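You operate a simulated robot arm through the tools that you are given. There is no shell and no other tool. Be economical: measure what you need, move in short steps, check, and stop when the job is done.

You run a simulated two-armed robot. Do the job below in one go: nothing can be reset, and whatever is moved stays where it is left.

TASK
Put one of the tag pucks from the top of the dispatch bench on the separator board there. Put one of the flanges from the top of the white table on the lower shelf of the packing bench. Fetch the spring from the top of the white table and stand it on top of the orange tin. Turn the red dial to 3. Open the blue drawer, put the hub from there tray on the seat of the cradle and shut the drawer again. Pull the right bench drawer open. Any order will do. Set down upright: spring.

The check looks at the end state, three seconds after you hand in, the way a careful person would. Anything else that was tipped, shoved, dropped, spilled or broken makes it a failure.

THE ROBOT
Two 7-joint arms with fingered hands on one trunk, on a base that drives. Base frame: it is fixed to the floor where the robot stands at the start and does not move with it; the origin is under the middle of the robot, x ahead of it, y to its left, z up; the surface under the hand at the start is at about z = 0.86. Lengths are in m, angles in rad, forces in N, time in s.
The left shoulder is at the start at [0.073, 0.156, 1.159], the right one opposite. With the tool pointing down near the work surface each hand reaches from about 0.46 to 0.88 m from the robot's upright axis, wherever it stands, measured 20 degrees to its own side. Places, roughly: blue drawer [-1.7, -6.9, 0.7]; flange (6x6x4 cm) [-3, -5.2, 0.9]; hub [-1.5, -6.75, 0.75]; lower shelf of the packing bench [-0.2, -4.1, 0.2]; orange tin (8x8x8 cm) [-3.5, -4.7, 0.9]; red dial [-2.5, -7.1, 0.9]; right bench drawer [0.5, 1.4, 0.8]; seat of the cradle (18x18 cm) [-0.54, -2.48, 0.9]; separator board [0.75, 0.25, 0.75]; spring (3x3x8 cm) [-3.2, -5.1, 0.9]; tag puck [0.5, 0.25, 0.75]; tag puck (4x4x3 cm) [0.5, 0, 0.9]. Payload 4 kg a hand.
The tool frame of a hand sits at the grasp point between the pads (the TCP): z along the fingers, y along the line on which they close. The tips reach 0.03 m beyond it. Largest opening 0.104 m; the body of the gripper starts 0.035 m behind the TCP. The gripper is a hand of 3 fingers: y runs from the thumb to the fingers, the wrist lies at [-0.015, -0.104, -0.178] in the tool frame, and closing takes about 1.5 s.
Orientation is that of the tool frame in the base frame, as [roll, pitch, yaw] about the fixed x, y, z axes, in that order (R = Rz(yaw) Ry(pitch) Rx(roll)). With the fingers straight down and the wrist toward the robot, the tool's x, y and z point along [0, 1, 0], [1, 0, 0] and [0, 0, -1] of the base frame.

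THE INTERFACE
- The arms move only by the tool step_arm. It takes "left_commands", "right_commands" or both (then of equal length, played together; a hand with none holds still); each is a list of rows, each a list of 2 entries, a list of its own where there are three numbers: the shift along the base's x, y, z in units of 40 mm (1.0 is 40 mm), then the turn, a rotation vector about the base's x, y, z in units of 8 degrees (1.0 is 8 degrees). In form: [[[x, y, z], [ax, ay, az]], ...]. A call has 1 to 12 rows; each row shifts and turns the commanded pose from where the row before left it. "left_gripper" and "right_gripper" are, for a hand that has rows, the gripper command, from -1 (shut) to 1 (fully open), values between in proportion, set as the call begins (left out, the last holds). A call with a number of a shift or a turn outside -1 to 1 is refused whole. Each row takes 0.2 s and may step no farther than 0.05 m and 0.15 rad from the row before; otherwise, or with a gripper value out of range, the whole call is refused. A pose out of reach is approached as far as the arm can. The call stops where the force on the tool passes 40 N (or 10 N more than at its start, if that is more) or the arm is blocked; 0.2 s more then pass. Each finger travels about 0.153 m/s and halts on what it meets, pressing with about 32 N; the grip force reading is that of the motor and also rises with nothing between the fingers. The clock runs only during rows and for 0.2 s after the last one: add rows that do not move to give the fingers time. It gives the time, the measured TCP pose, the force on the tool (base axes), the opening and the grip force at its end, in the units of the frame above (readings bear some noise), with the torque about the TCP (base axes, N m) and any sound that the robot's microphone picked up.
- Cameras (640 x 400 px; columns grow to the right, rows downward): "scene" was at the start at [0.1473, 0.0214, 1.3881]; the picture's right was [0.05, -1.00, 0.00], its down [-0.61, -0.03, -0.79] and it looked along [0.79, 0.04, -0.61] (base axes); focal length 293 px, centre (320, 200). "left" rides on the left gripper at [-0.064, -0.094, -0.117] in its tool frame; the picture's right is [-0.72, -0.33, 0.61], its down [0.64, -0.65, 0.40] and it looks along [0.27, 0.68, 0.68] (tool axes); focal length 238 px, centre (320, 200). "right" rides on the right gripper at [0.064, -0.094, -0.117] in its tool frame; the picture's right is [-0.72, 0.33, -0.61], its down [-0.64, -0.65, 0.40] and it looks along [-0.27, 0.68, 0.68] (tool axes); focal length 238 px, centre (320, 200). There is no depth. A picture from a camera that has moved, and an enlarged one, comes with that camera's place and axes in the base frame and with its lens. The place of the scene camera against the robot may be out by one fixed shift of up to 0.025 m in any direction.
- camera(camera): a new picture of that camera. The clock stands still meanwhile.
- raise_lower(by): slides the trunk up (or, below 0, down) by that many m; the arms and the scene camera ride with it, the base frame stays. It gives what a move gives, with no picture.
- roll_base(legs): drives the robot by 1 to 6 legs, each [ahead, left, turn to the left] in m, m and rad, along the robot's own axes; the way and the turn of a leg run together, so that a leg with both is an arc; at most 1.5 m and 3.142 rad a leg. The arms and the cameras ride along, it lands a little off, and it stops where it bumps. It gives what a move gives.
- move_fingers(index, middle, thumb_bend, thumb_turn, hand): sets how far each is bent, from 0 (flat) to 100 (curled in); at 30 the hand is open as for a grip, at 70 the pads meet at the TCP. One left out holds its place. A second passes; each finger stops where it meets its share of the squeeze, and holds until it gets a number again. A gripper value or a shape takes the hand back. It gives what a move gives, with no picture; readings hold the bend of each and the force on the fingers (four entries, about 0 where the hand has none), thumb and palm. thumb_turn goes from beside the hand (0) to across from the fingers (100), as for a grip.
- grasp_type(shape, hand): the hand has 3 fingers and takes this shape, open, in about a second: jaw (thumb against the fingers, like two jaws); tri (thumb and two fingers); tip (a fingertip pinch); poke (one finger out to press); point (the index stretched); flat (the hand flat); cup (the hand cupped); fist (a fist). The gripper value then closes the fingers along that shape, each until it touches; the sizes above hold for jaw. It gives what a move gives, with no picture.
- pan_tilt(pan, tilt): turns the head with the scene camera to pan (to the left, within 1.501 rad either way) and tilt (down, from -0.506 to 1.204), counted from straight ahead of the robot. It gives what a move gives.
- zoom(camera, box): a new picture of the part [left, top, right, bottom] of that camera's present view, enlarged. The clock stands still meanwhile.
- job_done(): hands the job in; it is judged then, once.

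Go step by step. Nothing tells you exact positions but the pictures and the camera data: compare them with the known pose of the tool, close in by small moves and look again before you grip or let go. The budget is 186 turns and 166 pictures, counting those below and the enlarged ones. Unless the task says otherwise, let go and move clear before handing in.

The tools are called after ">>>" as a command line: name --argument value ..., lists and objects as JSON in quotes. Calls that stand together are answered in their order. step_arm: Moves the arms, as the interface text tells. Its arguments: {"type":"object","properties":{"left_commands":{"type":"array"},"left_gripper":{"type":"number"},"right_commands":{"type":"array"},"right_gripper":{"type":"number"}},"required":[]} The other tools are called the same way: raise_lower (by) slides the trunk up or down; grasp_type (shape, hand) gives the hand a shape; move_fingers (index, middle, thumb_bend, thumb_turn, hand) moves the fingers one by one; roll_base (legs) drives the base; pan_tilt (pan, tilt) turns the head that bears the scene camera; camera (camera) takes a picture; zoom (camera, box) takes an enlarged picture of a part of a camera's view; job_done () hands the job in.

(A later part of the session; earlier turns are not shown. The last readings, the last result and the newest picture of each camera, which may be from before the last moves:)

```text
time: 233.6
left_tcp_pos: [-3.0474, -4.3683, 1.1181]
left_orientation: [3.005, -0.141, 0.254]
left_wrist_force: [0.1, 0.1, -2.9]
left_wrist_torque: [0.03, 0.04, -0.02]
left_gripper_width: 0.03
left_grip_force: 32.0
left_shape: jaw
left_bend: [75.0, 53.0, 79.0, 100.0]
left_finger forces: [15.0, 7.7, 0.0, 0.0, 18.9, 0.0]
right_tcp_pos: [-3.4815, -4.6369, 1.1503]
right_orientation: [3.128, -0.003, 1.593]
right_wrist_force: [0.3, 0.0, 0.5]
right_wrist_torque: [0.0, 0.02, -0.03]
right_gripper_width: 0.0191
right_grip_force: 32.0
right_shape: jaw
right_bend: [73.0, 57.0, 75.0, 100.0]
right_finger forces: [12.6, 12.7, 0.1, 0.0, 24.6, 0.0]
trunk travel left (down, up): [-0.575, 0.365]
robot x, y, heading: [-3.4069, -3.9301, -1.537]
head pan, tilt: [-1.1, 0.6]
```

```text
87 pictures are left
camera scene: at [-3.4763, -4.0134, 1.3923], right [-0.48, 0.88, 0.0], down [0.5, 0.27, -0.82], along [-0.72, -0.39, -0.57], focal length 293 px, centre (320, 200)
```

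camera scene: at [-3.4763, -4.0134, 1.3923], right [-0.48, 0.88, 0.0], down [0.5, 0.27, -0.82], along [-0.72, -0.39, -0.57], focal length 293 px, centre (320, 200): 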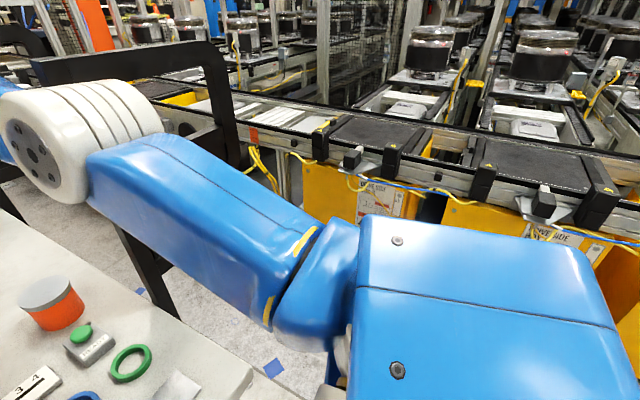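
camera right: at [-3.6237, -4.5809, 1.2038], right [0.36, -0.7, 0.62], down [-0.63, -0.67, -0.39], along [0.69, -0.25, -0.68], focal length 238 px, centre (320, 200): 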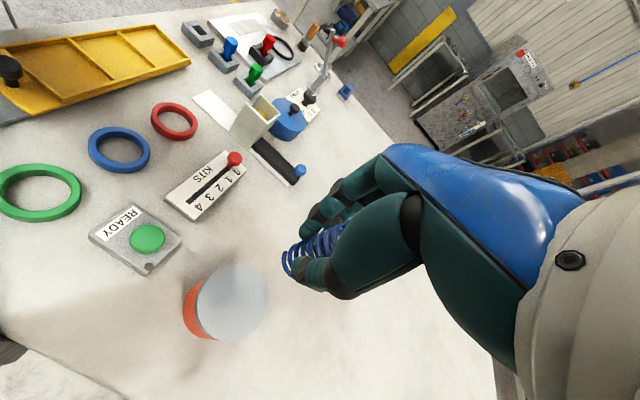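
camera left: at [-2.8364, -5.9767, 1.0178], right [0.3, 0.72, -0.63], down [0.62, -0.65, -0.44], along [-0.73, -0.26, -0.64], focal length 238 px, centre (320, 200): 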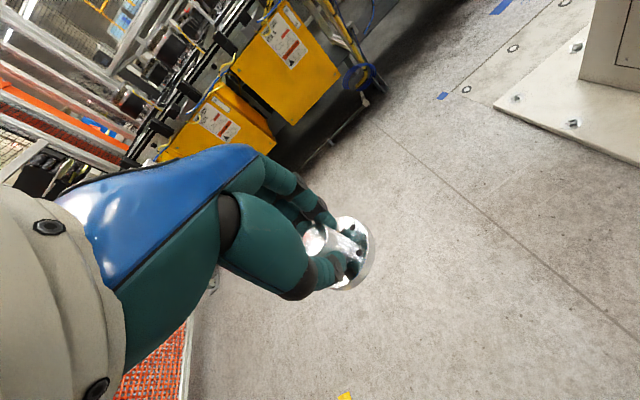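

A black frame stands just beyond the table by the right wrist. I'll rotate the hand −90° so the wrist points back toward the robot, while drawing away from the frame.

>>> step_arm --right_commands '[[[0.3, 0.15, 0.15], [0, 0, -0.95]], [[0.3, 0.15, 0.15], [0, 0, -0.95]], [[0.3, 0.15, 0], [0, 0, -0.95]], [[0.3, 0.15, 0], [0, 0, -0.95]], [[0.2, 0.1, 0], [0, 0, -0.95]], [[0, 0, 0], [0, 0, -0.95]], [[0, 0, 0], [0, 0, -0.95]], [[0, 0, 0], [0, 0, -0.95]], [[0, 0, 0], [0, 0, -0.95]], [[0, 0, 0], [0, 0, -0.95]], [[0, 0, 0], [0, 0, -0.95]], [[0, 0, 0], [0, 0, -0.95]]]'

>>> pan_tilt --pan -0.3 --tilt 0.6

>>> camera --camera "scene"

>>> camera --camera "right"

```text
time: 236.2
left_tcp_pos: [-3.0443, -4.3685, 1.1178]
left_orientation: [3.005, -0.14, 0.251]
left_wrist_force: [-0.3, 0.2, -3.4]
left_wrist_torque: [-0.02, 0.04, -0.01]
left_gripper_width: 0.03
left_grip_force: 32.1
left_shape: jaw
left_bend: [75.0, 53.0, 79.0, 100.0]
left_finger forces: [15.0, 7.8, 0.0, 0.1, 18.9, 0.0]
right_tcp_pos: [-3.4018, -4.7187, 1.1939]
right_orientation: [3.131, 0.0, -0.001]
right_wrist_force: [-0.1, 0.0, 0.0]
right_wrist_torque: [0.02, 0.02, 0.01]
right_gripper_width: 0.0193
right_grip_force: 32.4
right_shape: jaw
right_bend: [73.0, 57.0, 75.0, 100.0]
right_finger forces: [12.9, 12.4, 0.0, 0.0, 24.0, 0.0]
right hand out of reach, approached as far as the arm can: row 1, 2, 3, 4, 5, 6, 7, 8, 9, 11
trunk travel left (down, up): [-0.575, 0.365]
robot x, y, heading: [-3.4051, -3.9297, -1.541]
head pan, tilt: [-1.1, 0.6]
```

```text
time: 237.4
left_tcp_pos: [-3.0453, -4.3679, 1.1191]
left_orientation: [3.006, -0.141, 0.253]
left_wrist_force: [0.9, 0.5, -2.6]
left_wrist_torque: [0.02, 0.01, 0.01]
left_gripper_width: 0.0301
left_grip_force: 31.7
left_shape: jaw
left_bend: [75.0, 53.0, 79.0, 100.0]
left_finger forces: [14.8, 7.8, 0.0, 0.1, 18.9, 0.0]
right_tcp_pos: [-3.4015, -4.7187, 1.1938]
right_orientation: [3.131, 0.0, 0.003]
right_wrist_force: [-0.1, 0.0, 0.4]
right_wrist_torque: [0.01, 0.02, 0.02]
right_gripper_width: 0.0193
right_grip_force: 32.0
right_shape: jaw
right_bend: [73.0, 57.0, 75.0, 100.0]
right_finger forces: [12.7, 12.4, 0.0, 0.0, 24.0, 0.0]
trunk travel left (down, up): [-0.575, 0.365]
robot x, y, heading: [-3.405, -3.9351, -1.543]
head pan, tilt: [-0.3, 0.6]
```

```text
86 pictures are left
camera scene: at [-3.4195, -4.0558, 1.3923], right [-0.96, 0.27, 0.0], down [0.15, 0.55, -0.82], along [-0.22, -0.79, -0.57], focal length 293 px, centre (320, 200)
```

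scene: 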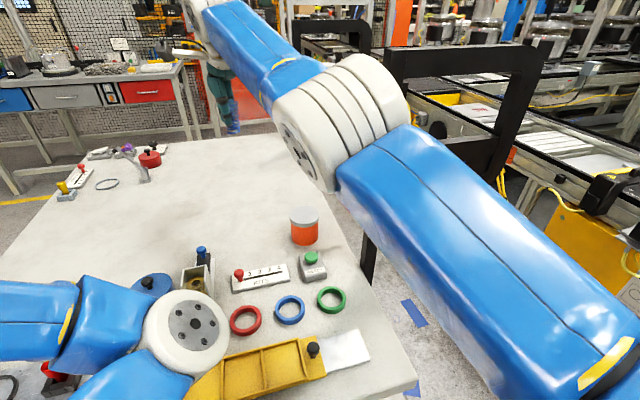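

```text
85 pictures are left
camera right: at [-3.3386, -4.6225, 1.3097], right [-0.72, -0.32, 0.62], down [-0.64, 0.65, -0.41], along [-0.27, -0.69, -0.67], focal length 238 px, centre (320, 200)
```

right: 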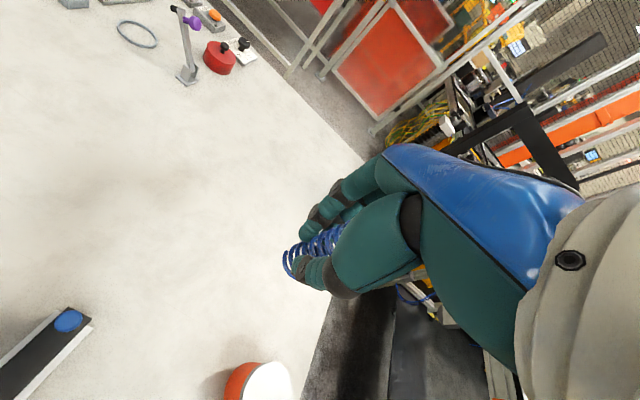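

The wrist is now clear of the frame. I'll move over the tin again and lower part way.

>>> step_arm --right_commands '[[[-0.9, 0.53, 0], [0, 0, 0]], [[-0.9, 0.53, 0], [0, 0, 0]], [[-0.9, 0.53, 0], [0, 0, 0]], [[-0.9, 0.53, 0], [0, 0, 0]], [[0, 0, -0.9], [0, 0, 0]], [[0, 0, -0.9], [0, 0, 0]], [[0, 0, -0.9], [0, 0, 0]], [[0, 0, 0], [0, 0, 0]]]'

>>> camera --camera "right"

>>> camera --camera "scene"

```text
time: 239.2
left_tcp_pos: [-3.0452, -4.3671, 1.1186]
left_orientation: [3.006, -0.14, 0.252]
left_wrist_force: [0.3, 0.8, -2.9]
left_wrist_torque: [0.04, 0.0, -0.03]
left_gripper_width: 0.0303
left_grip_force: 31.9
left_shape: jaw
left_bend: [75.0, 53.0, 79.0, 100.0]
left_finger forces: [14.9, 7.8, 0.1, 0.0, 18.9, 0.1]
right_tcp_pos: [-3.5256, -4.7632, 1.1279]
right_orientation: [3.131, 0.001, 0.0]
right_wrist_force: [0.0, -0.2, -0.7]
right_wrist_torque: [-0.03, 0.0, -0.03]
right_gripper_width: 0.0195
right_grip_force: 31.8
right_shape: jaw
right_bend: [73.0, 57.0, 76.0, 100.0]
right_finger forces: [12.4, 12.6, 0.0, 0.0, 23.8, 0.0]
right hand out of reach, approached as far as the arm can: row 1, 2, 3, 4, 5, 6, 7
trunk travel left (down, up): [-0.575, 0.365]
robot x, y, heading: [-3.4002, -3.933, -1.545]
head pan, tilt: [-0.3, 0.6]
```

```text
84 pictures are left
camera right: at [-3.4613, -4.6663, 1.2436], right [-0.72, -0.32, 0.62], down [-0.64, 0.65, -0.41], along [-0.27, -0.69, -0.67], focal length 238 px, centre (320, 200)
```

right: 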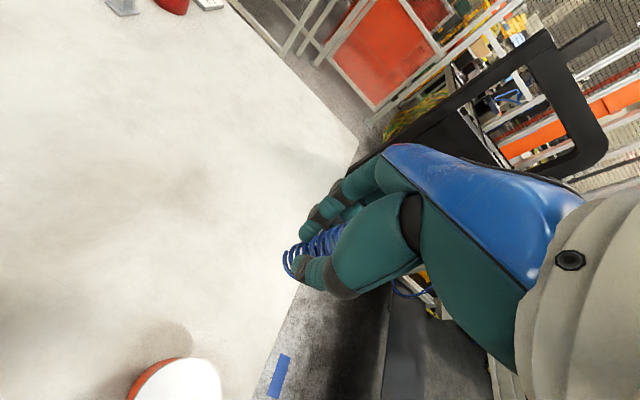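

```text
83 pictures are left
camera scene: at [-3.4204, -4.0558, 1.3923], right [-0.96, 0.27, 0.0], down [0.15, 0.55, -0.82], along [-0.22, -0.79, -0.57], focal length 293 px, centre (320, 200)
```

scene: 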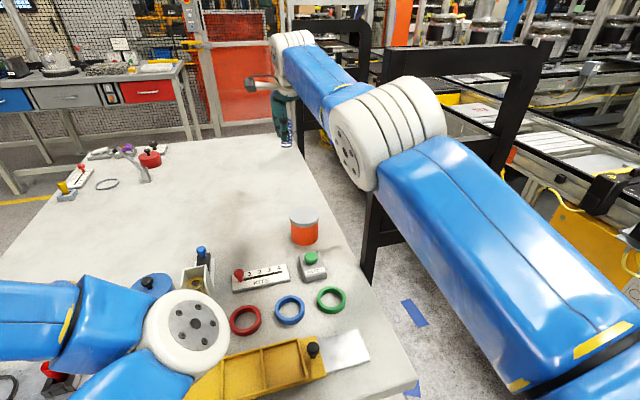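

The arm configuration only reaches further out, so instead I'll back the base up about 13 cm to bring the spring above the tin.

>>> roll_base --legs '[[-0.135, -0.02, 0]]'

>>> camera --camera "right"

>>> camera --camera "scene"

```text
time: 240.5
left_tcp_pos: [-3.0653, -4.2351, 1.117]
left_orientation: [3.009, -0.14, 0.253]
left_wrist_force: [1.3, 0.2, -2.4]
left_wrist_torque: [0.05, 0.05, -0.01]
left_gripper_width: 0.03
left_grip_force: 32.1
left_shape: jaw
left_bend: [75.0, 53.0, 79.0, 100.0]
left_finger forces: [14.9, 7.8, 0.0, 0.0, 19.0, 0.0]
right_tcp_pos: [-3.545, -4.6295, 1.1261]
right_orientation: [3.132, 0.001, 0.001]
right_wrist_force: [0.3, -0.3, -0.7]
right_wrist_torque: [-0.01, 0.0, -0.02]
right_gripper_width: 0.0193
right_grip_force: 31.7
right_shape: jaw
right_bend: [73.0, 57.0, 76.0, 100.0]
right_finger forces: [12.2, 12.4, 0.0, 0.0, 23.9, 0.0]
trunk travel left (down, up): [-0.575, 0.365]
robot x, y, heading: [-3.4321, -3.7928, -1.541]
head pan, tilt: [-0.3, 0.6]
```

```text
82 pictures are left
camera right: at [-3.4804, -4.534, 1.2423], right [-0.72, -0.32, 0.62], down [-0.64, 0.65, -0.41], along [-0.27, -0.69, -0.67], focal length 238 px, centre (320, 200)
```

right: 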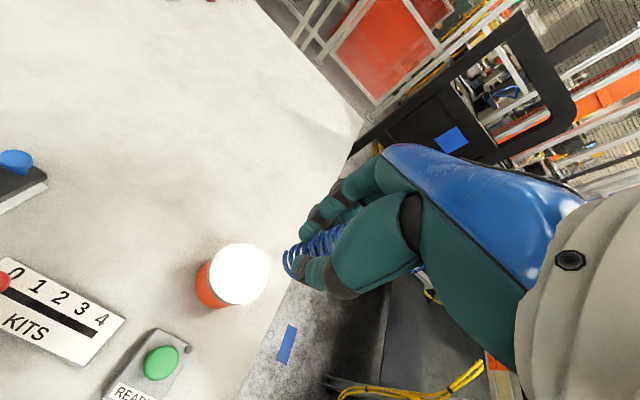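

```text
81 pictures are left
camera scene: at [-3.4402, -3.9239, 1.392], right [-0.96, 0.27, 0.0], down [0.15, 0.55, -0.82], along [-0.22, -0.79, -0.57], focal length 293 px, centre (320, 200)
```

scene: 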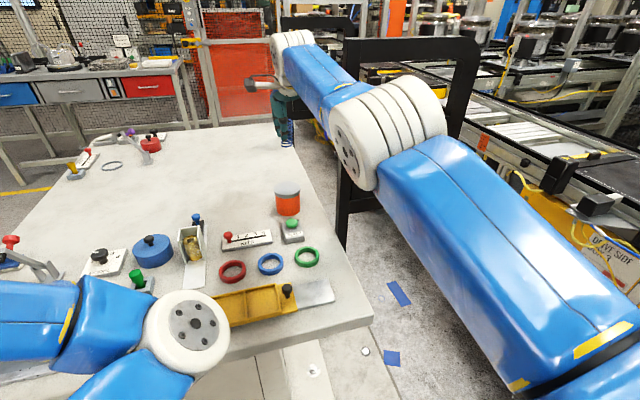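

The tin's top is centred at (−3.548, −4.649). I'll align and lower until the spring is just above it.

>>> step_arm --right_commands '[[[-0.07, -0.5, -0.8], [0, 0, 0]], [[0, 0, -0.8], [0, 0, 0]], [[0, 0, -0.8], [0, 0, 0]], [[0, 0, 0], [0, 0, 0]]]'

>>> camera --camera "right"

>>> zoom --camera "scene" --box '[230, 110, 350, 230]'

```text
time: 241.5
left_tcp_pos: [-3.0679, -4.2299, 1.1194]
left_orientation: [3.003, -0.14, 0.254]
left_wrist_force: [-0.4, 0.6, -3.2]
left_wrist_torque: [0.04, 0.07, -0.03]
left_gripper_width: 0.0301
left_grip_force: 32.3
left_shape: jaw
left_bend: [75.0, 53.0, 79.0, 100.0]
left_finger forces: [14.8, 7.6, 0.0, 0.0, 18.8, 0.0]
right_tcp_pos: [-3.5518, -4.6398, 1.0317]
right_orientation: [3.132, -0.001, 0.002]
right_wrist_force: [1.1, 0.2, 0.1]
right_wrist_torque: [-0.01, 0.01, 0.01]
right_gripper_width: 0.0193
right_grip_force: 31.9
right_shape: jaw
right_bend: [73.0, 57.0, 76.0, 100.0]
right_finger forces: [12.1, 12.4, 0.0, 0.0, 23.9, 0.0]
right hand out of reach, approached as far as the arm can: row 1, 3
trunk travel left (down, up): [-0.575, 0.365]
robot x, y, heading: [-3.4246, -3.7966, -1.545]
head pan, tilt: [-0.3, 0.6]
```

```text
80 pictures are left
camera right: at [-3.4882, -4.5439, 1.1474], right [-0.72, -0.32, 0.62], down [-0.64, 0.65, -0.41], along [-0.27, -0.69, -0.67], focal length 238 px, centre (320, 200)
```

right: 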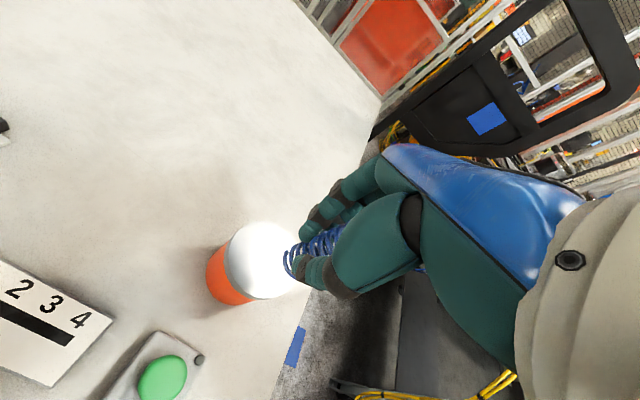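

```text
3.33 times, centred on (290, 170) of scene
camera zoom: at [-3.4432, -3.9214, 1.3923], right [-0.96, 0.27, 0.0], down [0.15, 0.55, -0.82], along [-0.22, -0.79, -0.57], focal length 977 px, centre (420, 300)
```

zoom: 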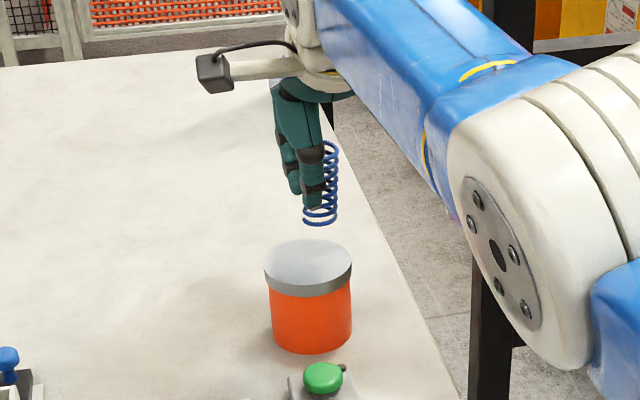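

Aligned to within about 1 cm. I'll lower onto the tin in careful steps.

>>> step_arm --right_commands '[[[0, -0.2, -0.4], [0, 0, 0]], [[0, 0, -0.35], [0, 0, 0]], [[0, 0, 0], [0, 0, 0]]]'

>>> zoom --camera "scene" --box '[230, 110, 350, 230]'

>>> camera --camera "right"

```text
time: 242.3
left_tcp_pos: [-3.0664, -4.2291, 1.1184]
left_orientation: [3.005, -0.14, 0.254]
left_wrist_force: [-0.7, 0.7, -2.8]
left_wrist_torque: [0.04, -0.01, 0.02]
left_gripper_width: 0.0302
left_grip_force: 31.5
left_shape: jaw
left_bend: [75.0, 53.0, 79.0, 100.0]
left_finger forces: [14.9, 7.7, 0.0, 0.1, 18.7, 0.0]
right_tcp_pos: [-3.5517, -4.6409, 1.002]
right_orientation: [3.128, -0.001, 0.0]
right_wrist_force: [1.0, -0.5, -1.1]
right_wrist_torque: [0.01, 0.0, 0.0]
right_gripper_width: 0.0194
right_grip_force: 32.3
right_shape: jaw
right_bend: [73.0, 57.0, 76.0, 100.0]
right_finger forces: [12.1, 12.6, 0.0, 0.1, 23.7, 0.0]
right hand out of reach, approached as far as the arm can: row 1
trunk travel left (down, up): [-0.575, 0.365]
robot x, y, heading: [-3.4287, -3.7956, -1.544]
head pan, tilt: [-0.3, 0.6]
```

```text
3.33 times, centred on (290, 170) of scene
camera zoom: at [-3.443, -3.9204, 1.3924], right [-0.96, 0.27, 0.0], down [0.15, 0.55, -0.82], along [-0.22, -0.79, -0.57], focal length 977 px, centre (420, 300)
```

zoom: 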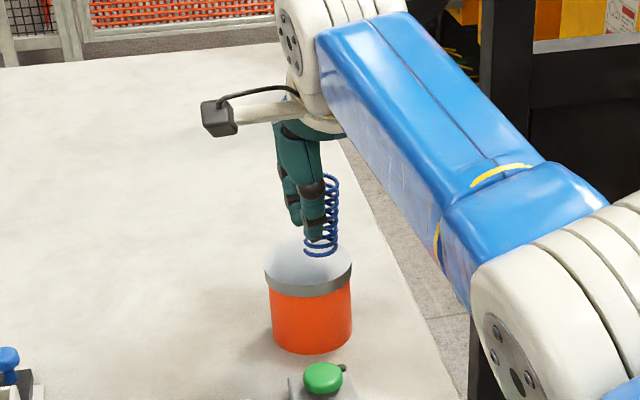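

```text
77 pictures are left
camera right: at [-3.4873, -4.5444, 1.1174], right [-0.72, -0.32, 0.62], down [-0.64, 0.65, -0.41], along [-0.27, -0.69, -0.67], focal length 238 px, centre (320, 200)
```

right: 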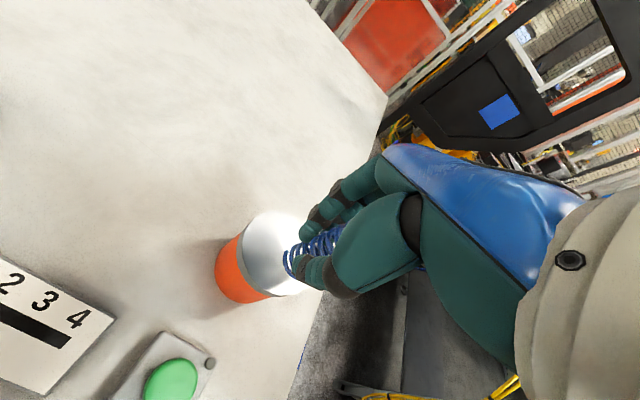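

The spring will land well within the lid. I'll continue down in small steps, watching the force.

>>> step_arm --right_commands '[[[0.15, 0, -0.1], [0, 0, 0]], [[0, 0, -0.08], [0, 0, 0]], [[0, 0, 0], [0, 0, 0]]]'

>>> step_arm --right_commands '[[[0, 0, -0.05], [0, 0, 0]], [[0, 0, -0.05], [0, 0, 0]], [[0, 0, 0], [0, 0, 0]]]'

>>> zoom --camera "scene" --box '[230, 110, 350, 230]'

```text
time: 243.1
left_tcp_pos: [-3.0674, -4.2282, 1.1194]
left_orientation: [3.003, -0.139, 0.254]
left_wrist_force: [-0.1, -0.2, -3.2]
left_wrist_torque: [0.01, 0.05, 0.02]
left_gripper_width: 0.0299
left_grip_force: 32.0
left_shape: jaw
left_bend: [75.0, 53.0, 79.0, 100.0]
left_finger forces: [14.9, 7.6, 0.1, 0.0, 18.8, 0.0]
right_tcp_pos: [-3.5445, -4.6419, 0.9948]
right_orientation: [3.128, 0.0, 0.001]
right_wrist_force: [0.7, 0.1, 0.7]
right_wrist_torque: [-0.02, -0.02, 0.02]
right_gripper_width: 0.0193
right_grip_force: 32.5
right_shape: jaw
right_bend: [73.0, 57.0, 76.0, 100.0]
right_finger forces: [12.1, 12.5, 0.0, 0.0, 23.6, 0.0]
trunk travel left (down, up): [-0.575, 0.365]
robot x, y, heading: [-3.4298, -3.7975, -1.544]
head pan, tilt: [-0.3, 0.6]
```

```text
time: 243.9
left_tcp_pos: [-3.0689, -4.2304, 1.1186]
left_orientation: [3.006, -0.141, 0.253]
left_wrist_force: [-0.2, -0.2, -2.6]
left_wrist_torque: [0.04, 0.08, 0.02]
left_gripper_width: 0.0301
left_grip_force: 32.5
left_shape: jaw
left_bend: [75.0, 53.0, 79.0, 100.0]
left_finger forces: [14.7, 7.5, 0.0, 0.0, 18.8, 0.1]
right_tcp_pos: [-3.5435, -4.6415, 0.9891]
right_orientation: [3.125, -0.001, 0.002]
right_wrist_force: [-0.3, 0.3, -0.5]
right_wrist_torque: [-0.01, 0.01, -0.03]
right_gripper_width: 0.0194
right_grip_force: 32.3
right_shape: jaw
right_bend: [73.0, 57.0, 76.0, 100.0]
right_finger forces: [12.0, 12.5, 0.1, 0.0, 23.6, 0.1]
trunk travel left (down, up): [-0.575, 0.365]
robot x, y, heading: [-3.4282, -3.7951, -1.542]
head pan, tilt: [-0.3, 0.6]
```

```text
3.33 times, centred on (290, 170) of scene
camera zoom: at [-3.4433, -3.9211, 1.3923], right [-0.96, 0.27, 0.0], down [0.15, 0.55, -0.82], along [-0.22, -0.79, -0.57], focal length 977 px, centre (420, 300)
```

zoom: 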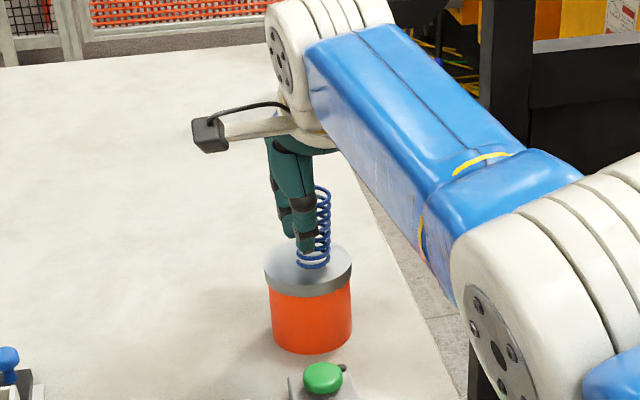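

It's nicely centred. A few more millimetres to contact.

>>> step_arm --right_commands '[[[0, 0, -0.05], [0, 0, 0]], [[0, 0, -0.05], [0, 0, 0]], [[0, 0, 0], [0, 0, 0]]]'

>>> step_arm --right_commands '[[[0, 0, -0.05], [0, 0, 0]], [[0, 0, 0], [0, 0, 0]]]'

```text
time: 244.7
left_tcp_pos: [-3.0678, -4.2289, 1.1188]
left_orientation: [3.003, -0.14, 0.256]
left_wrist_force: [-0.6, 0.6, -3.2]
left_wrist_torque: [0.08, 0.01, 0.02]
left_gripper_width: 0.0297
left_grip_force: 31.6
left_shape: jaw
left_bend: [75.0, 53.0, 79.0, 100.0]
left_finger forces: [14.7, 7.6, 0.0, 0.1, 18.9, 0.0]
right_tcp_pos: [-3.5433, -4.6409, 0.9867]
right_orientation: [3.128, 0.0, 0.001]
right_wrist_force: [0.8, 0.0, 1.8]
right_wrist_torque: [-0.02, 0.05, 0.0]
right_gripper_width: 0.0193
right_grip_force: 32.0
right_shape: jaw
right_bend: [73.0, 57.0, 76.0, 100.0]
right_finger forces: [12.4, 12.9, 0.0, 0.0, 24.0, 0.0]
trunk travel left (down, up): [-0.575, 0.365]
robot x, y, heading: [-3.4258, -3.7945, -1.544]
head pan, tilt: [-0.3, 0.6]
```

```text
time: 245.3
left_tcp_pos: [-3.0672, -4.2283, 1.1191]
left_orientation: [3.005, -0.138, 0.255]
left_wrist_force: [0.5, 0.3, -3.2]
left_wrist_torque: [0.04, 0.04, -0.04]
left_gripper_width: 0.0303
left_grip_force: 32.7
left_shape: jaw
left_bend: [75.0, 53.0, 79.0, 100.0]
left_finger forces: [14.8, 7.7, 0.1, 0.1, 18.7, 0.0]
right_tcp_pos: [-3.5427, -4.6411, 0.9866]
right_orientation: [3.127, 0.0, 0.003]
right_wrist_force: [1.2, -1.0, 6.5]
right_wrist_torque: [-0.09, 0.1, 0.05]
right_gripper_width: 0.0197
right_grip_force: 32.1
right_shape: jaw
right_bend: [73.0, 57.0, 76.0, 100.0]
right_finger forces: [13.2, 13.5, 0.0, 0.0, 24.4, 0.0]
trunk travel left (down, up): [-0.575, 0.365]
robot x, y, heading: [-3.4227, -3.7922, -1.542]
head pan, tilt: [-0.3, 0.6]
```

Contact is made with a light force. I'll release and rise straight up.

>>> step_arm --right_commands '[[[0, 0, 0.03], [0, 0, 0]], [[0, 0, 0], [0, 0, 0]], [[0, 0, 0], [0, 0, 0]], [[0, 0, 0], [0, 0, 0]], [[0, 0, 0], [0, 0, 0]], [[0, 0, 0], [0, 0, 0]]]' --right_gripper 1

>>> zoom --camera "scene" --box '[230, 110, 350, 230]'

>>> camera --camera "right"

```text
time: 246.7
left_tcp_pos: [-3.0679, -4.2299, 1.1201]
left_orientation: [3.005, -0.14, 0.253]
left_wrist_force: [-0.3, -0.2, -2.0]
left_wrist_torque: [-0.03, 0.0, -0.01]
left_gripper_width: 0.03
left_grip_force: 32.5
left_shape: jaw
left_bend: [75.0, 53.0, 79.0, 100.0]
left_finger forces: [14.8, 7.7, 0.0, 0.0, 18.8, 0.0]
right_tcp_pos: [-3.5439, -4.6416, 0.9866]
right_orientation: [3.128, 0.002, 0.004]
right_wrist_force: [-0.1, 0.1, 0.4]
right_wrist_torque: [0.01, 0.02, 0.02]
right_gripper_width: 0.1038
right_grip_force: 0.1
right_shape: jaw
right_bend: [30.0, 30.0, 30.0, 98.0]
right_finger forces: [0.0, 0.0, 0.0, 0.0, 0.0, 0.1]
trunk travel left (down, up): [-0.575, 0.365]
robot x, y, heading: [-3.4248, -3.8014, -1.542]
head pan, tilt: [-0.3, 0.6]
```

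```text
3.33 times, centred on (290, 170) of scene
camera zoom: at [-3.4432, -3.9208, 1.3924], right [-0.96, 0.27, 0.0], down [0.15, 0.55, -0.82], along [-0.22, -0.79, -0.57], focal length 977 px, centre (420, 300)
```

zoom: 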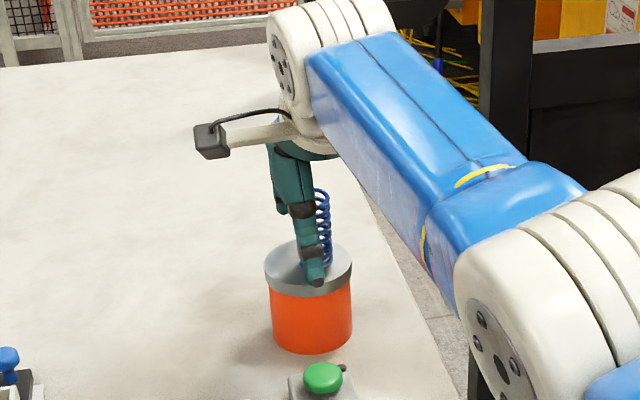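

```text
74 pictures are left
camera right: at [-3.4811, -4.5452, 1.1016], right [-0.72, -0.32, 0.62], down [-0.64, 0.65, -0.41], along [-0.27, -0.69, -0.67], focal length 238 px, centre (320, 200)
```

right: 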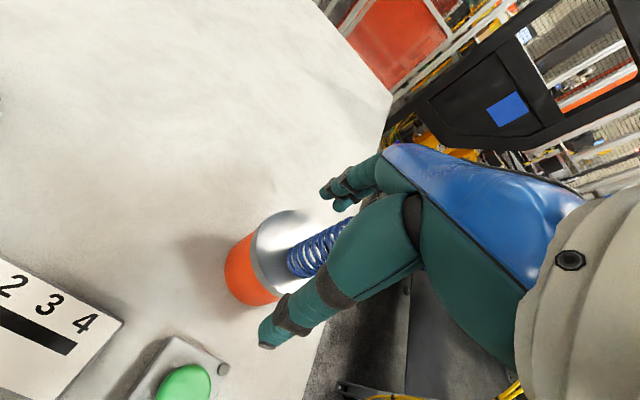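

The spring stands free. I'll lift off with the trunk so the hand goes perfectly straight up.

>>> raise_lower --by 0.16

>>> camera --camera "right"

```text
time: 248.5
left_tcp_pos: [-3.0675, -4.2296, 1.2789]
left_orientation: [3.003, -0.14, 0.252]
left_wrist_force: [0.2, -0.7, -3.0]
left_wrist_torque: [0.02, 0.03, 0.02]
left_gripper_width: 0.0302
left_grip_force: 31.4
left_shape: jaw
left_bend: [75.0, 53.0, 79.0, 100.0]
left_finger forces: [14.8, 7.6, 0.0, 0.1, 18.8, 0.1]
right_tcp_pos: [-3.5441, -4.6429, 1.1469]
right_orientation: [3.126, -0.001, 0.002]
right_wrist_force: [0.4, 0.0, -0.3]
right_wrist_torque: [-0.01, -0.01, -0.03]
right_gripper_width: 0.1039
right_grip_force: 0.1
right_shape: jaw
right_bend: [30.0, 30.0, 30.0, 98.0]
right_finger forces: [0.0, 0.0, 0.0, 0.1, 0.0, 0.0]
trunk travel left (down, up): [-0.735, 0.205]
robot x, y, heading: [-3.4279, -3.7947, -1.544]
head pan, tilt: [-0.3, 0.6]
```

```text
73 pictures are left
camera right: at [-3.481, -4.5459, 1.2611], right [-0.72, -0.32, 0.62], down [-0.64, 0.65, -0.41], along [-0.27, -0.69, -0.67], focal length 238 px, centre (320, 200)
```

right: 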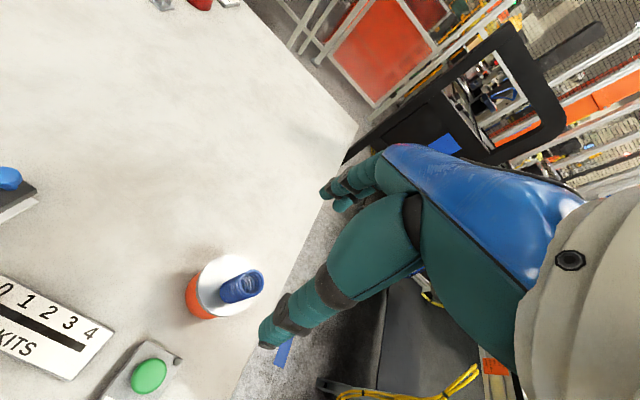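

The spring stands on the tin. I'll back away, strafe left toward the packing bench, and look at it.

>>> roll_base --legs '[[-0.35, 0, 0], [0, 1.5, 0]]'

>>> raise_lower --by -0.16

>>> pan_tilt --pan 0.9 --tilt 0.6

>>> camera --camera "scene"

```text
time: 257.7
left_tcp_pos: [-1.6073, -3.832, 1.2795]
left_orientation: [3.004, -0.142, 0.253]
left_wrist_force: [-0.3, 0.2, -3.5]
left_wrist_torque: [0.0, 0.03, -0.01]
left_gripper_width: 0.0302
left_grip_force: 32.5
left_shape: jaw
left_bend: [75.0, 53.0, 79.0, 100.0]
left_finger forces: [14.7, 7.6, 0.0, 0.0, 18.6, 0.0]
right_tcp_pos: [-2.083, -4.2443, 1.1469]
right_orientation: [3.128, -0.001, 0.002]
right_wrist_force: [-0.7, -0.2, 0.5]
right_wrist_torque: [0.01, -0.01, 0.03]
right_gripper_width: 0.1034
right_grip_force: 0.0
right_shape: jaw
right_bend: [30.0, 30.0, 30.0, 98.0]
right_finger forces: [0.0, 0.1, 0.0, 0.0, 0.0, 0.0]
trunk travel left (down, up): [-0.735, 0.205]
robot x, y, heading: [-1.9666, -3.3995, -1.541]
head pan, tilt: [-0.3, 0.6]
```

```text
time: 259.6
left_tcp_pos: [-1.6054, -3.8277, 1.1202]
left_orientation: [3.003, -0.139, 0.253]
left_wrist_force: [-1.4, -0.3, -2.4]
left_wrist_torque: [0.03, 0.04, -0.03]
left_gripper_width: 0.03
left_grip_force: 31.6
left_shape: jaw
left_bend: [75.0, 53.0, 79.0, 100.0]
left_finger forces: [14.6, 7.7, 0.1, 0.0, 18.6, 0.1]
right_tcp_pos: [-2.0813, -4.2434, 0.9873]
right_orientation: [3.125, 0.0, 0.003]
right_wrist_force: [0.1, -0.1, -0.1]
right_wrist_torque: [0.0, 0.0, -0.03]
right_gripper_width: 0.1034
right_grip_force: 0.0
right_shape: jaw
right_bend: [30.0, 30.0, 30.0, 98.0]
right_finger forces: [0.1, 0.1, 0.1, 0.0, 0.1, 0.1]
trunk travel left (down, up): [-0.575, 0.365]
robot x, y, heading: [-1.9673, -3.3965, -1.54]
head pan, tilt: [-0.3, 0.6]
```

```text
time: 260.9
left_tcp_pos: [-1.6051, -3.8281, 1.1198]
left_orientation: [3.004, -0.138, 0.254]
left_wrist_force: [-0.1, 0.3, -3.1]
left_wrist_torque: [0.03, 0.04, -0.01]
left_gripper_width: 0.0298
left_grip_force: 32.0
left_shape: jaw
left_bend: [75.0, 53.0, 79.0, 100.0]
left_finger forces: [14.6, 7.6, 0.0, 0.0, 18.5, 0.1]
right_tcp_pos: [-2.0806, -4.2434, 0.9869]
right_orientation: [3.126, -0.001, 0.003]
right_wrist_force: [-0.5, 0.3, 1.2]
right_wrist_torque: [-0.03, -0.02, 0.04]
right_gripper_width: 0.1036
right_grip_force: 0.1
right_shape: jaw
right_bend: [30.0, 30.0, 30.0, 98.0]
right_finger forces: [0.0, 0.1, 0.1, 0.1, 0.1, 0.0]
trunk travel left (down, up): [-0.575, 0.365]
robot x, y, heading: [-1.9649, -3.3975, -1.541]
head pan, tilt: [0.901, 0.6]
```

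```text
72 pictures are left
camera scene: at [-1.8857, -3.4904, 1.3924], right [-0.6, -0.8, 0.0], down [-0.45, 0.34, -0.82], along [0.66, -0.49, -0.57], focal length 293 px, centre (320, 200)
```

scene: 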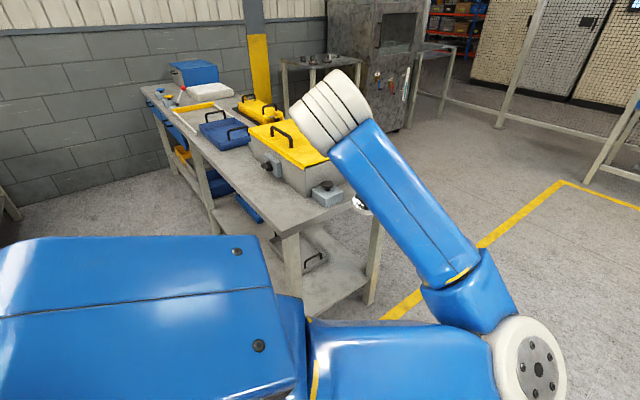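

The packing bench runs from x ≈ −1.33 toward the wall, y −3.77…−4.2, and its south side is open. I'll tuck in the right hand, drive around to the south side, and turn to face +y.

>>> step_arm --right_commands '[[[-0.3, 0.9, 0.4], [0, 0, 0]], [[-0.3, 0.9, 0.4], [0, 0, 0]], [[-0.3, 0.9, 0.4], [0, 0, 0]], [[-0.3, 0.9, 0.4], [0, 0, 0]], [[-0.3, 0.9, 0], [0, 0, 0]], [[-0.3, 0.9, 0], [0, 0, 0]], [[-0.3, 0.9, 0], [0, 0, 0]], [[-0.3, 0.9, 0], [0, 0, 0]], [[-0.3, 0.9, 0], [0, 0, 0]]]'

>>> roll_base --legs '[[1.0, 0, 0], [0.85, 0, 0], [0, 0.9, 0], [0, 0, 1.55], [0, 0, 1.55]]'

>>> pan_tilt --pan 0 --tilt 0.6

>>> camera --camera "scene"

```text
time: 262.9
left_tcp_pos: [-1.6076, -3.827, 1.121]
left_orientation: [3.001, -0.141, 0.253]
left_wrist_force: [-0.1, -0.5, -2.9]
left_wrist_torque: [0.0, 0.02, -0.01]
left_gripper_width: 0.0299
left_grip_force: 31.5
left_shape: jaw
left_bend: [75.0, 53.0, 79.0, 100.0]
left_finger forces: [14.5, 7.7, 0.1, 0.0, 18.6, 0.0]
right_tcp_pos: [-2.1896, -3.9137, 1.0508]
right_orientation: [3.126, -0.003, 0.002]
right_wrist_force: [-0.4, -1.0, -0.1]
right_wrist_torque: [0.0, 0.0, -0.03]
right_gripper_width: 0.1042
right_grip_force: 0.0
right_shape: jaw
right_bend: [30.0, 30.0, 30.0, 98.0]
right_finger forces: [0.0, 0.0, 0.1, 0.0, 0.1, 0.1]
trunk travel left (down, up): [-0.575, 0.365]
robot x, y, heading: [-1.9659, -3.3992, -1.54]
head pan, tilt: [0.901, 0.6]
```

```text
time: 284.1
left_tcp_pos: [-1.3542, -4.7705, 1.1204]
left_orientation: [3.002, -0.141, -2.939]
left_wrist_force: [0.5, 0.0, -2.1]
left_wrist_torque: [0.0, -0.02, 0.0]
left_gripper_width: 0.0302
left_grip_force: 32.1
left_shape: jaw
left_bend: [75.0, 53.0, 80.0, 100.0]
left_finger forces: [14.6, 7.7, 0.1, 0.0, 16.9, 0.0]
right_tcp_pos: [-0.7703, -4.7135, 1.0508]
right_orientation: [3.126, -0.003, 3.094]
right_wrist_force: [0.5, 0.6, 0.6]
right_wrist_torque: [0.03, 0.0, 0.04]
right_gripper_width: 0.1038
right_grip_force: 0.0
right_shape: jaw
right_bend: [30.0, 30.0, 30.0, 98.0]
right_finger forces: [0.1, 0.0, 0.0, 0.0, 0.0, 0.0]
trunk travel left (down, up): [-0.575, 0.365]
robot x, y, heading: [-1.0202, -5.219, 1.548]
head pan, tilt: [0.901, 0.6]
```

```text
time: 285.3
left_tcp_pos: [-1.3551, -4.7721, 1.1206]
left_orientation: [3.001, -0.14, -2.937]
left_wrist_force: [0.2, 0.0, -3.1]
left_wrist_torque: [-0.01, -0.04, 0.02]
left_gripper_width: 0.0299
left_grip_force: 31.3
left_shape: jaw
left_bend: [75.0, 53.0, 80.0, 100.0]
left_finger forces: [14.6, 7.9, 0.0, 0.0, 17.3, 0.0]
right_tcp_pos: [-0.7676, -4.7152, 1.0505]
right_orientation: [3.124, -0.001, 3.094]
right_wrist_force: [0.4, -0.4, -0.5]
right_wrist_torque: [0.0, -0.01, 0.03]
right_gripper_width: 0.1036
right_grip_force: 0.0
right_shape: jaw
right_bend: [30.0, 30.0, 30.0, 98.0]
right_finger forces: [0.0, 0.0, 0.1, 0.1, 0.0, 0.0]
trunk travel left (down, up): [-0.575, 0.365]
robot x, y, heading: [-1.0199, -5.2173, 1.554]
head pan, tilt: [0.0, 0.6]
```

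```text
71 pictures are left
camera scene: at [-1.0067, -5.0599, 1.3924], right [1.0, -0.02, 0.0], down [-0.01, -0.57, -0.82], along [0.02, 0.82, -0.57], focal length 293 px, centre (320, 200)
```

scene: 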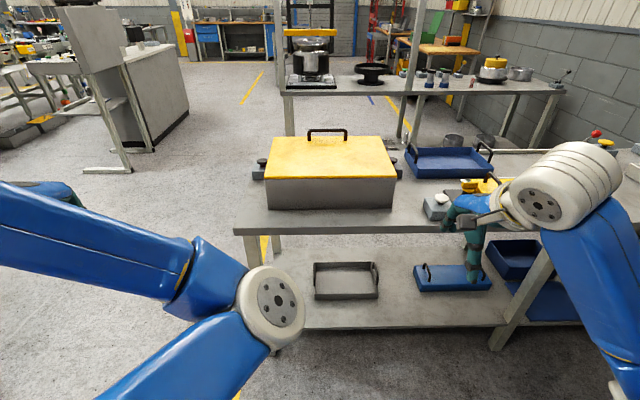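

The left part of the shelf near (−1.12, −4.22) is free, left of the grey tray. I'll straighten the left hand and pull the right hand in so both clear the bench.

>>> step_arm --left_commands '[[[0, 0, 0], [-0.26, -0.39, -0.49]], [[0, 0, 0], [-0.26, -0.39, -0.49]], [[0, 0, 0], [-0.26, -0.39, -0.49]], [[0, 0, 0], [0, 0, 0]], [[0, 0, 0], [0, 0, 0]], [[0, 0, 0], [0, 0, 0]]]' --right_commands '[[[0.6, -0.7, 0], [0, 0, 0]], [[0.6, -0.7, 0], [0, 0, 0]], [[0.6, -0.7, 0], [0, 0, 0]], [[0.6, -0.7, 0], [0, 0, 0]], [[0, 0, 0], [0, 0, 0]], [[0, 0, 0], [0, 0, 0]]]'

>>> camera --camera "left"

```text
time: 286.7
left_tcp_pos: [-1.3557, -4.7725, 1.1214]
left_orientation: [3.127, 0.012, 3.13]
left_wrist_force: [-1.3, 0.5, -3.5]
left_wrist_torque: [-0.03, 0.01, 0.03]
left_gripper_width: 0.0298
left_grip_force: 31.9
left_shape: jaw
left_bend: [75.0, 53.0, 80.0, 100.0]
left_finger forces: [14.5, 8.1, 0.1, 0.0, 17.0, 0.0]
right_tcp_pos: [-0.6734, -4.8241, 1.0528]
right_orientation: [3.122, -0.001, 3.095]
right_wrist_force: [-0.2, -0.5, -0.2]
right_wrist_torque: [0.0, 0.0, -0.03]
right_gripper_width: 0.1038
right_grip_force: 0.0
right_shape: jaw
right_bend: [30.0, 30.0, 30.0, 98.0]
right_finger forces: [0.1, 0.0, 0.0, 0.0, 0.1, 0.0]
trunk travel left (down, up): [-0.575, 0.365]
robot x, y, heading: [-1.017, -5.214, 1.55]
head pan, tilt: [0.0, 0.6]
```

```text
70 pictures are left
camera left: at [-1.2933, -4.8682, 1.2369], right [0.72, -0.32, -0.61], down [-0.64, -0.64, -0.42], along [-0.25, 0.7, -0.67], focal length 238 px, centre (320, 200)
```

left: 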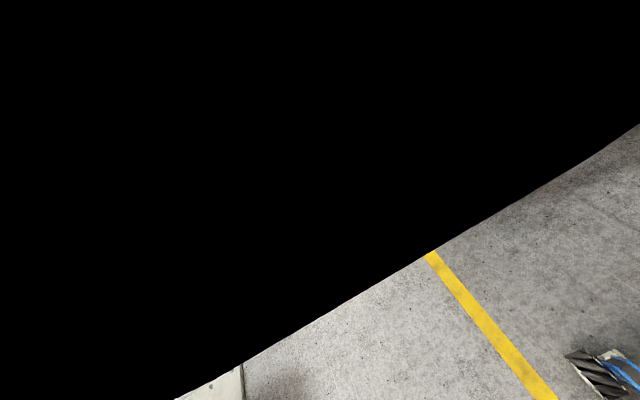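

The left camera is hidden by its own folded arm. I'll lower the trunk, swing the left hand in line with the gap, and look again.

>>> raise_lower --by -0.4

>>> raise_lower --by -0.15

>>> step_arm --left_commands '[[[0.8, 0.3, 0], [0, 0, 0]], [[0.8, 0.3, 0], [0, 0, 0]], [[0.8, 0.3, -0.3], [0, 0, 0]], [[0.8, 0.3, -0.3], [0, 0, 0]], [[0.8, 0.3, -0.3], [0, 0, 0]], [[0.8, 0.3, -0.3], [0, 0, 0]], [[0.8, 0.3, -0.3], [0, 0, 0]], [[0, 0, 0], [0, 0, 0]]]'

>>> camera --camera "left"

>>> camera --camera "scene"

```text
time: 290.5
left_tcp_pos: [-1.3559, -4.7732, 0.7207]
left_orientation: [3.126, 0.011, 3.134]
left_wrist_force: [0.6, 0.2, -2.3]
left_wrist_torque: [-0.02, 0.01, 0.02]
left_gripper_width: 0.0298
left_grip_force: 32.3
left_shape: jaw
left_bend: [75.0, 53.0, 80.0, 100.0]
left_finger forces: [14.3, 8.1, 0.1, 0.0, 17.0, 0.0]
right_tcp_pos: [-0.6731, -4.8248, 0.6528]
right_orientation: [3.125, -0.002, 3.094]
right_wrist_force: [0.5, -1.3, -0.3]
right_wrist_torque: [-0.02, -0.01, 0.0]
right_gripper_width: 0.1039
right_grip_force: 0.0
right_shape: jaw
right_bend: [30.0, 30.0, 30.0, 98.0]
right_finger forces: [0.0, 0.1, 0.0, 0.0, 0.0, 0.0]
trunk travel left (down, up): [-0.175, 0.765]
robot x, y, heading: [-1.0154, -5.2201, 1.549]
head pan, tilt: [0.0, 0.6]
```

```text
time: 292.2
left_tcp_pos: [-1.3562, -4.7735, 0.5707]
left_orientation: [3.127, 0.01, 3.133]
left_wrist_force: [1.0, -0.1, -3.5]
left_wrist_torque: [0.0, 0.03, 0.02]
left_gripper_width: 0.0299
left_grip_force: 32.2
left_shape: jaw
left_bend: [75.0, 53.0, 80.0, 100.0]
left_finger forces: [14.4, 8.2, 0.0, 0.0, 17.0, 0.1]
right_tcp_pos: [-0.6731, -4.825, 0.5025]
right_orientation: [3.124, 0.0, 3.094]
right_wrist_force: [0.3, 0.7, 0.2]
right_wrist_torque: [-0.02, -0.02, 0.01]
right_gripper_width: 0.1037
right_grip_force: 0.1
right_shape: jaw
right_bend: [30.0, 30.0, 30.0, 98.0]
right_finger forces: [0.1, 0.1, 0.0, 0.0, 0.1, 0.1]
trunk travel left (down, up): [-0.025, 0.915]
robot x, y, heading: [-1.0165, -5.2198, 1.549]
head pan, tilt: [0.0, 0.6]
```

```text
time: 294.2
left_tcp_pos: [-1.2457, -4.6427, 0.5483]
left_orientation: [3.087, -0.025, -3.068]
left_wrist_force: [0.3, 0.0, -2.4]
left_wrist_torque: [0.02, 0.0, -0.03]
left_gripper_width: 0.0299
left_grip_force: 31.6
left_shape: jaw
left_bend: [75.0, 53.0, 80.0, 100.0]
left_finger forces: [14.2, 8.1, 0.1, 0.0, 17.3, 0.0]
left hand out of reach, approached as far as the arm can: row 2, 3, 4, 5, 6
right_tcp_pos: [-0.6737, -4.8258, 0.5028]
right_orientation: [3.124, 0.001, 3.094]
right_wrist_force: [-0.2, 0.1, 0.2]
right_wrist_torque: [-0.01, -0.01, -0.02]
right_gripper_width: 0.1037
right_grip_force: 0.0
right_shape: jaw
right_bend: [30.0, 30.0, 30.0, 98.0]
right_finger forces: [0.0, 0.0, 0.0, 0.0, 0.0, 0.0]
trunk travel left (down, up): [-0.025, 0.915]
robot x, y, heading: [-1.0166, -5.2154, 1.548]
head pan, tilt: [0.0, 0.6]
stopped in row 8 (left hand): the arm was blocked; the commanded pose is now the measured one
```

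```text
69 pictures are left
camera left: at [-1.1714, -4.7374, 0.6565], right [0.72, -0.24, -0.65], down [-0.61, -0.68, -0.42], along [-0.34, 0.7, -0.63], focal length 238 px, centre (320, 200)
```

left: 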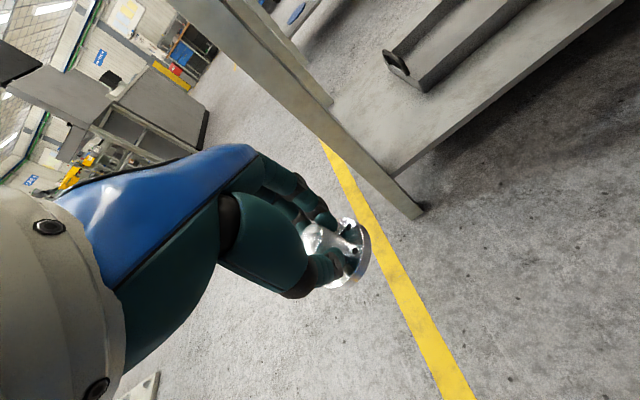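

```text
68 pictures are left
camera scene: at [-1.0065, -5.0617, 0.8425], right [1.0, -0.02, 0.0], down [-0.01, -0.57, -0.82], along [0.02, 0.82, -0.57], focal length 293 px, centre (320, 200)
```

scene: 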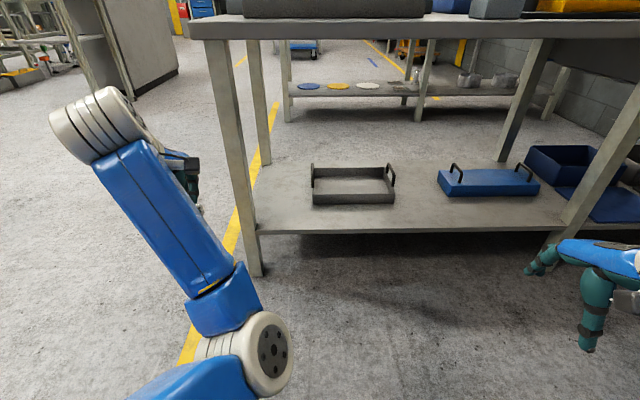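

I now see the shelf clearly at z ≈ 0.19, with a free strip at the left. I'll lower the left hand first, then shift right and drive forward so it goes in between the leg and the tray.

>>> step_arm --left_commands '[[[0, 0.2, -0.9], [-0.19, -0.1, -0.26]], [[0, 0.2, -0.9], [-0.19, -0.1, -0.26]], [[0, 0.1, -0.9], [0, 0, 0]], [[0, 0.1, -0.9], [0, 0, 0]], [[0, 0, -0.9], [0, 0, 0]], [[0, 0, -0.9], [0, 0, 0]], [[0, 0, -0.6], [0, 0, 0]], [[0, 0, 0], [0, 0, 0]]]'

>>> roll_base --legs '[[0, -0.13, 0], [0.15, 0, 0]]'

>>> camera --camera "left"

>>> camera --camera "scene"

```text
time: 296.1
left_tcp_pos: [-1.2591, -4.6118, 0.3225]
left_orientation: [3.116, -0.025, -3.132]
left_wrist_force: [0.0, -0.5, -2.5]
left_wrist_torque: [-0.02, -0.05, -0.02]
left_gripper_width: 0.0298
left_grip_force: 32.2
left_shape: jaw
left_bend: [75.0, 53.0, 80.0, 100.0]
left_finger forces: [13.6, 8.2, 0.0, 0.0, 17.2, 0.0]
right_tcp_pos: [-0.6746, -4.826, 0.5032]
right_orientation: [3.124, -0.002, 3.094]
right_wrist_force: [0.2, 0.0, 0.1]
right_wrist_torque: [-0.03, 0.0, 0.02]
right_gripper_width: 0.1034
right_grip_force: 0.1
right_shape: jaw
right_bend: [30.0, 30.0, 30.0, 98.0]
right_finger forces: [0.0, 0.0, 0.0, 0.0, 0.0, 0.0]
trunk travel left (down, up): [-0.025, 0.915]
robot x, y, heading: [-1.0162, -5.2177, 1.55]
head pan, tilt: [0.0, 0.6]
```

```text
time: 298.3
left_tcp_pos: [-1.1315, -4.4671, 0.3176]
left_orientation: [3.126, -0.031, -3.132]
left_wrist_force: [-0.1, -0.1, -3.9]
left_wrist_torque: [-0.02, 0.0, 0.01]
left_gripper_width: 0.0296
left_grip_force: 31.1
left_shape: jaw
left_bend: [75.0, 53.0, 80.0, 100.0]
left_finger forces: [13.4, 8.2, 0.1, 0.0, 17.0, 0.1]
right_tcp_pos: [-0.5437, -4.6776, 0.5044]
right_orientation: [3.126, -0.001, 3.096]
right_wrist_force: [0.6, 0.3, 0.6]
right_wrist_torque: [0.03, -0.04, 0.0]
right_gripper_width: 0.1036
right_grip_force: 0.1
right_shape: jaw
right_bend: [30.0, 30.0, 30.0, 98.0]
right_finger forces: [0.1, 0.0, 0.0, 0.0, 0.0, 0.0]
trunk travel left (down, up): [-0.025, 0.915]
robot x, y, heading: [-0.8845, -5.0659, 1.552]
head pan, tilt: [0.0, 0.6]
```

```text
67 pictures are left
camera left: at [-1.0619, -4.5621, 0.4298], right [0.7, -0.31, -0.64], down [-0.65, -0.65, -0.39], along [-0.3, 0.69, -0.66], focal length 238 px, centre (320, 200)
```

left: 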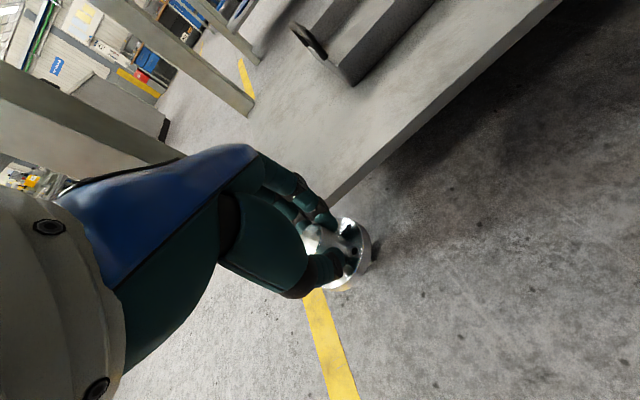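

```text
66 pictures are left
camera scene: at [-0.8759, -4.9139, 0.8424], right [1.0, -0.02, 0.0], down [-0.01, -0.57, -0.82], along [0.02, 0.82, -0.57], focal length 293 px, centre (320, 200)
```

scene: 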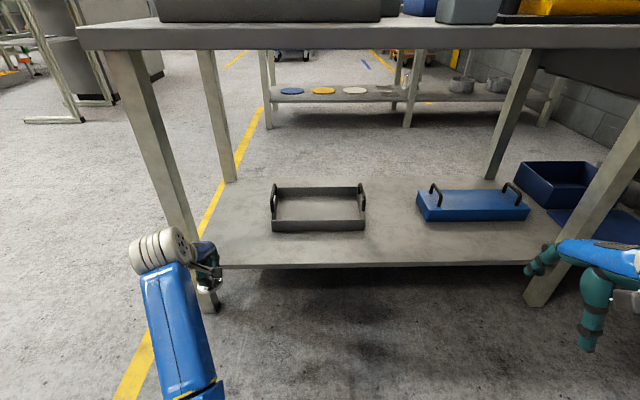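

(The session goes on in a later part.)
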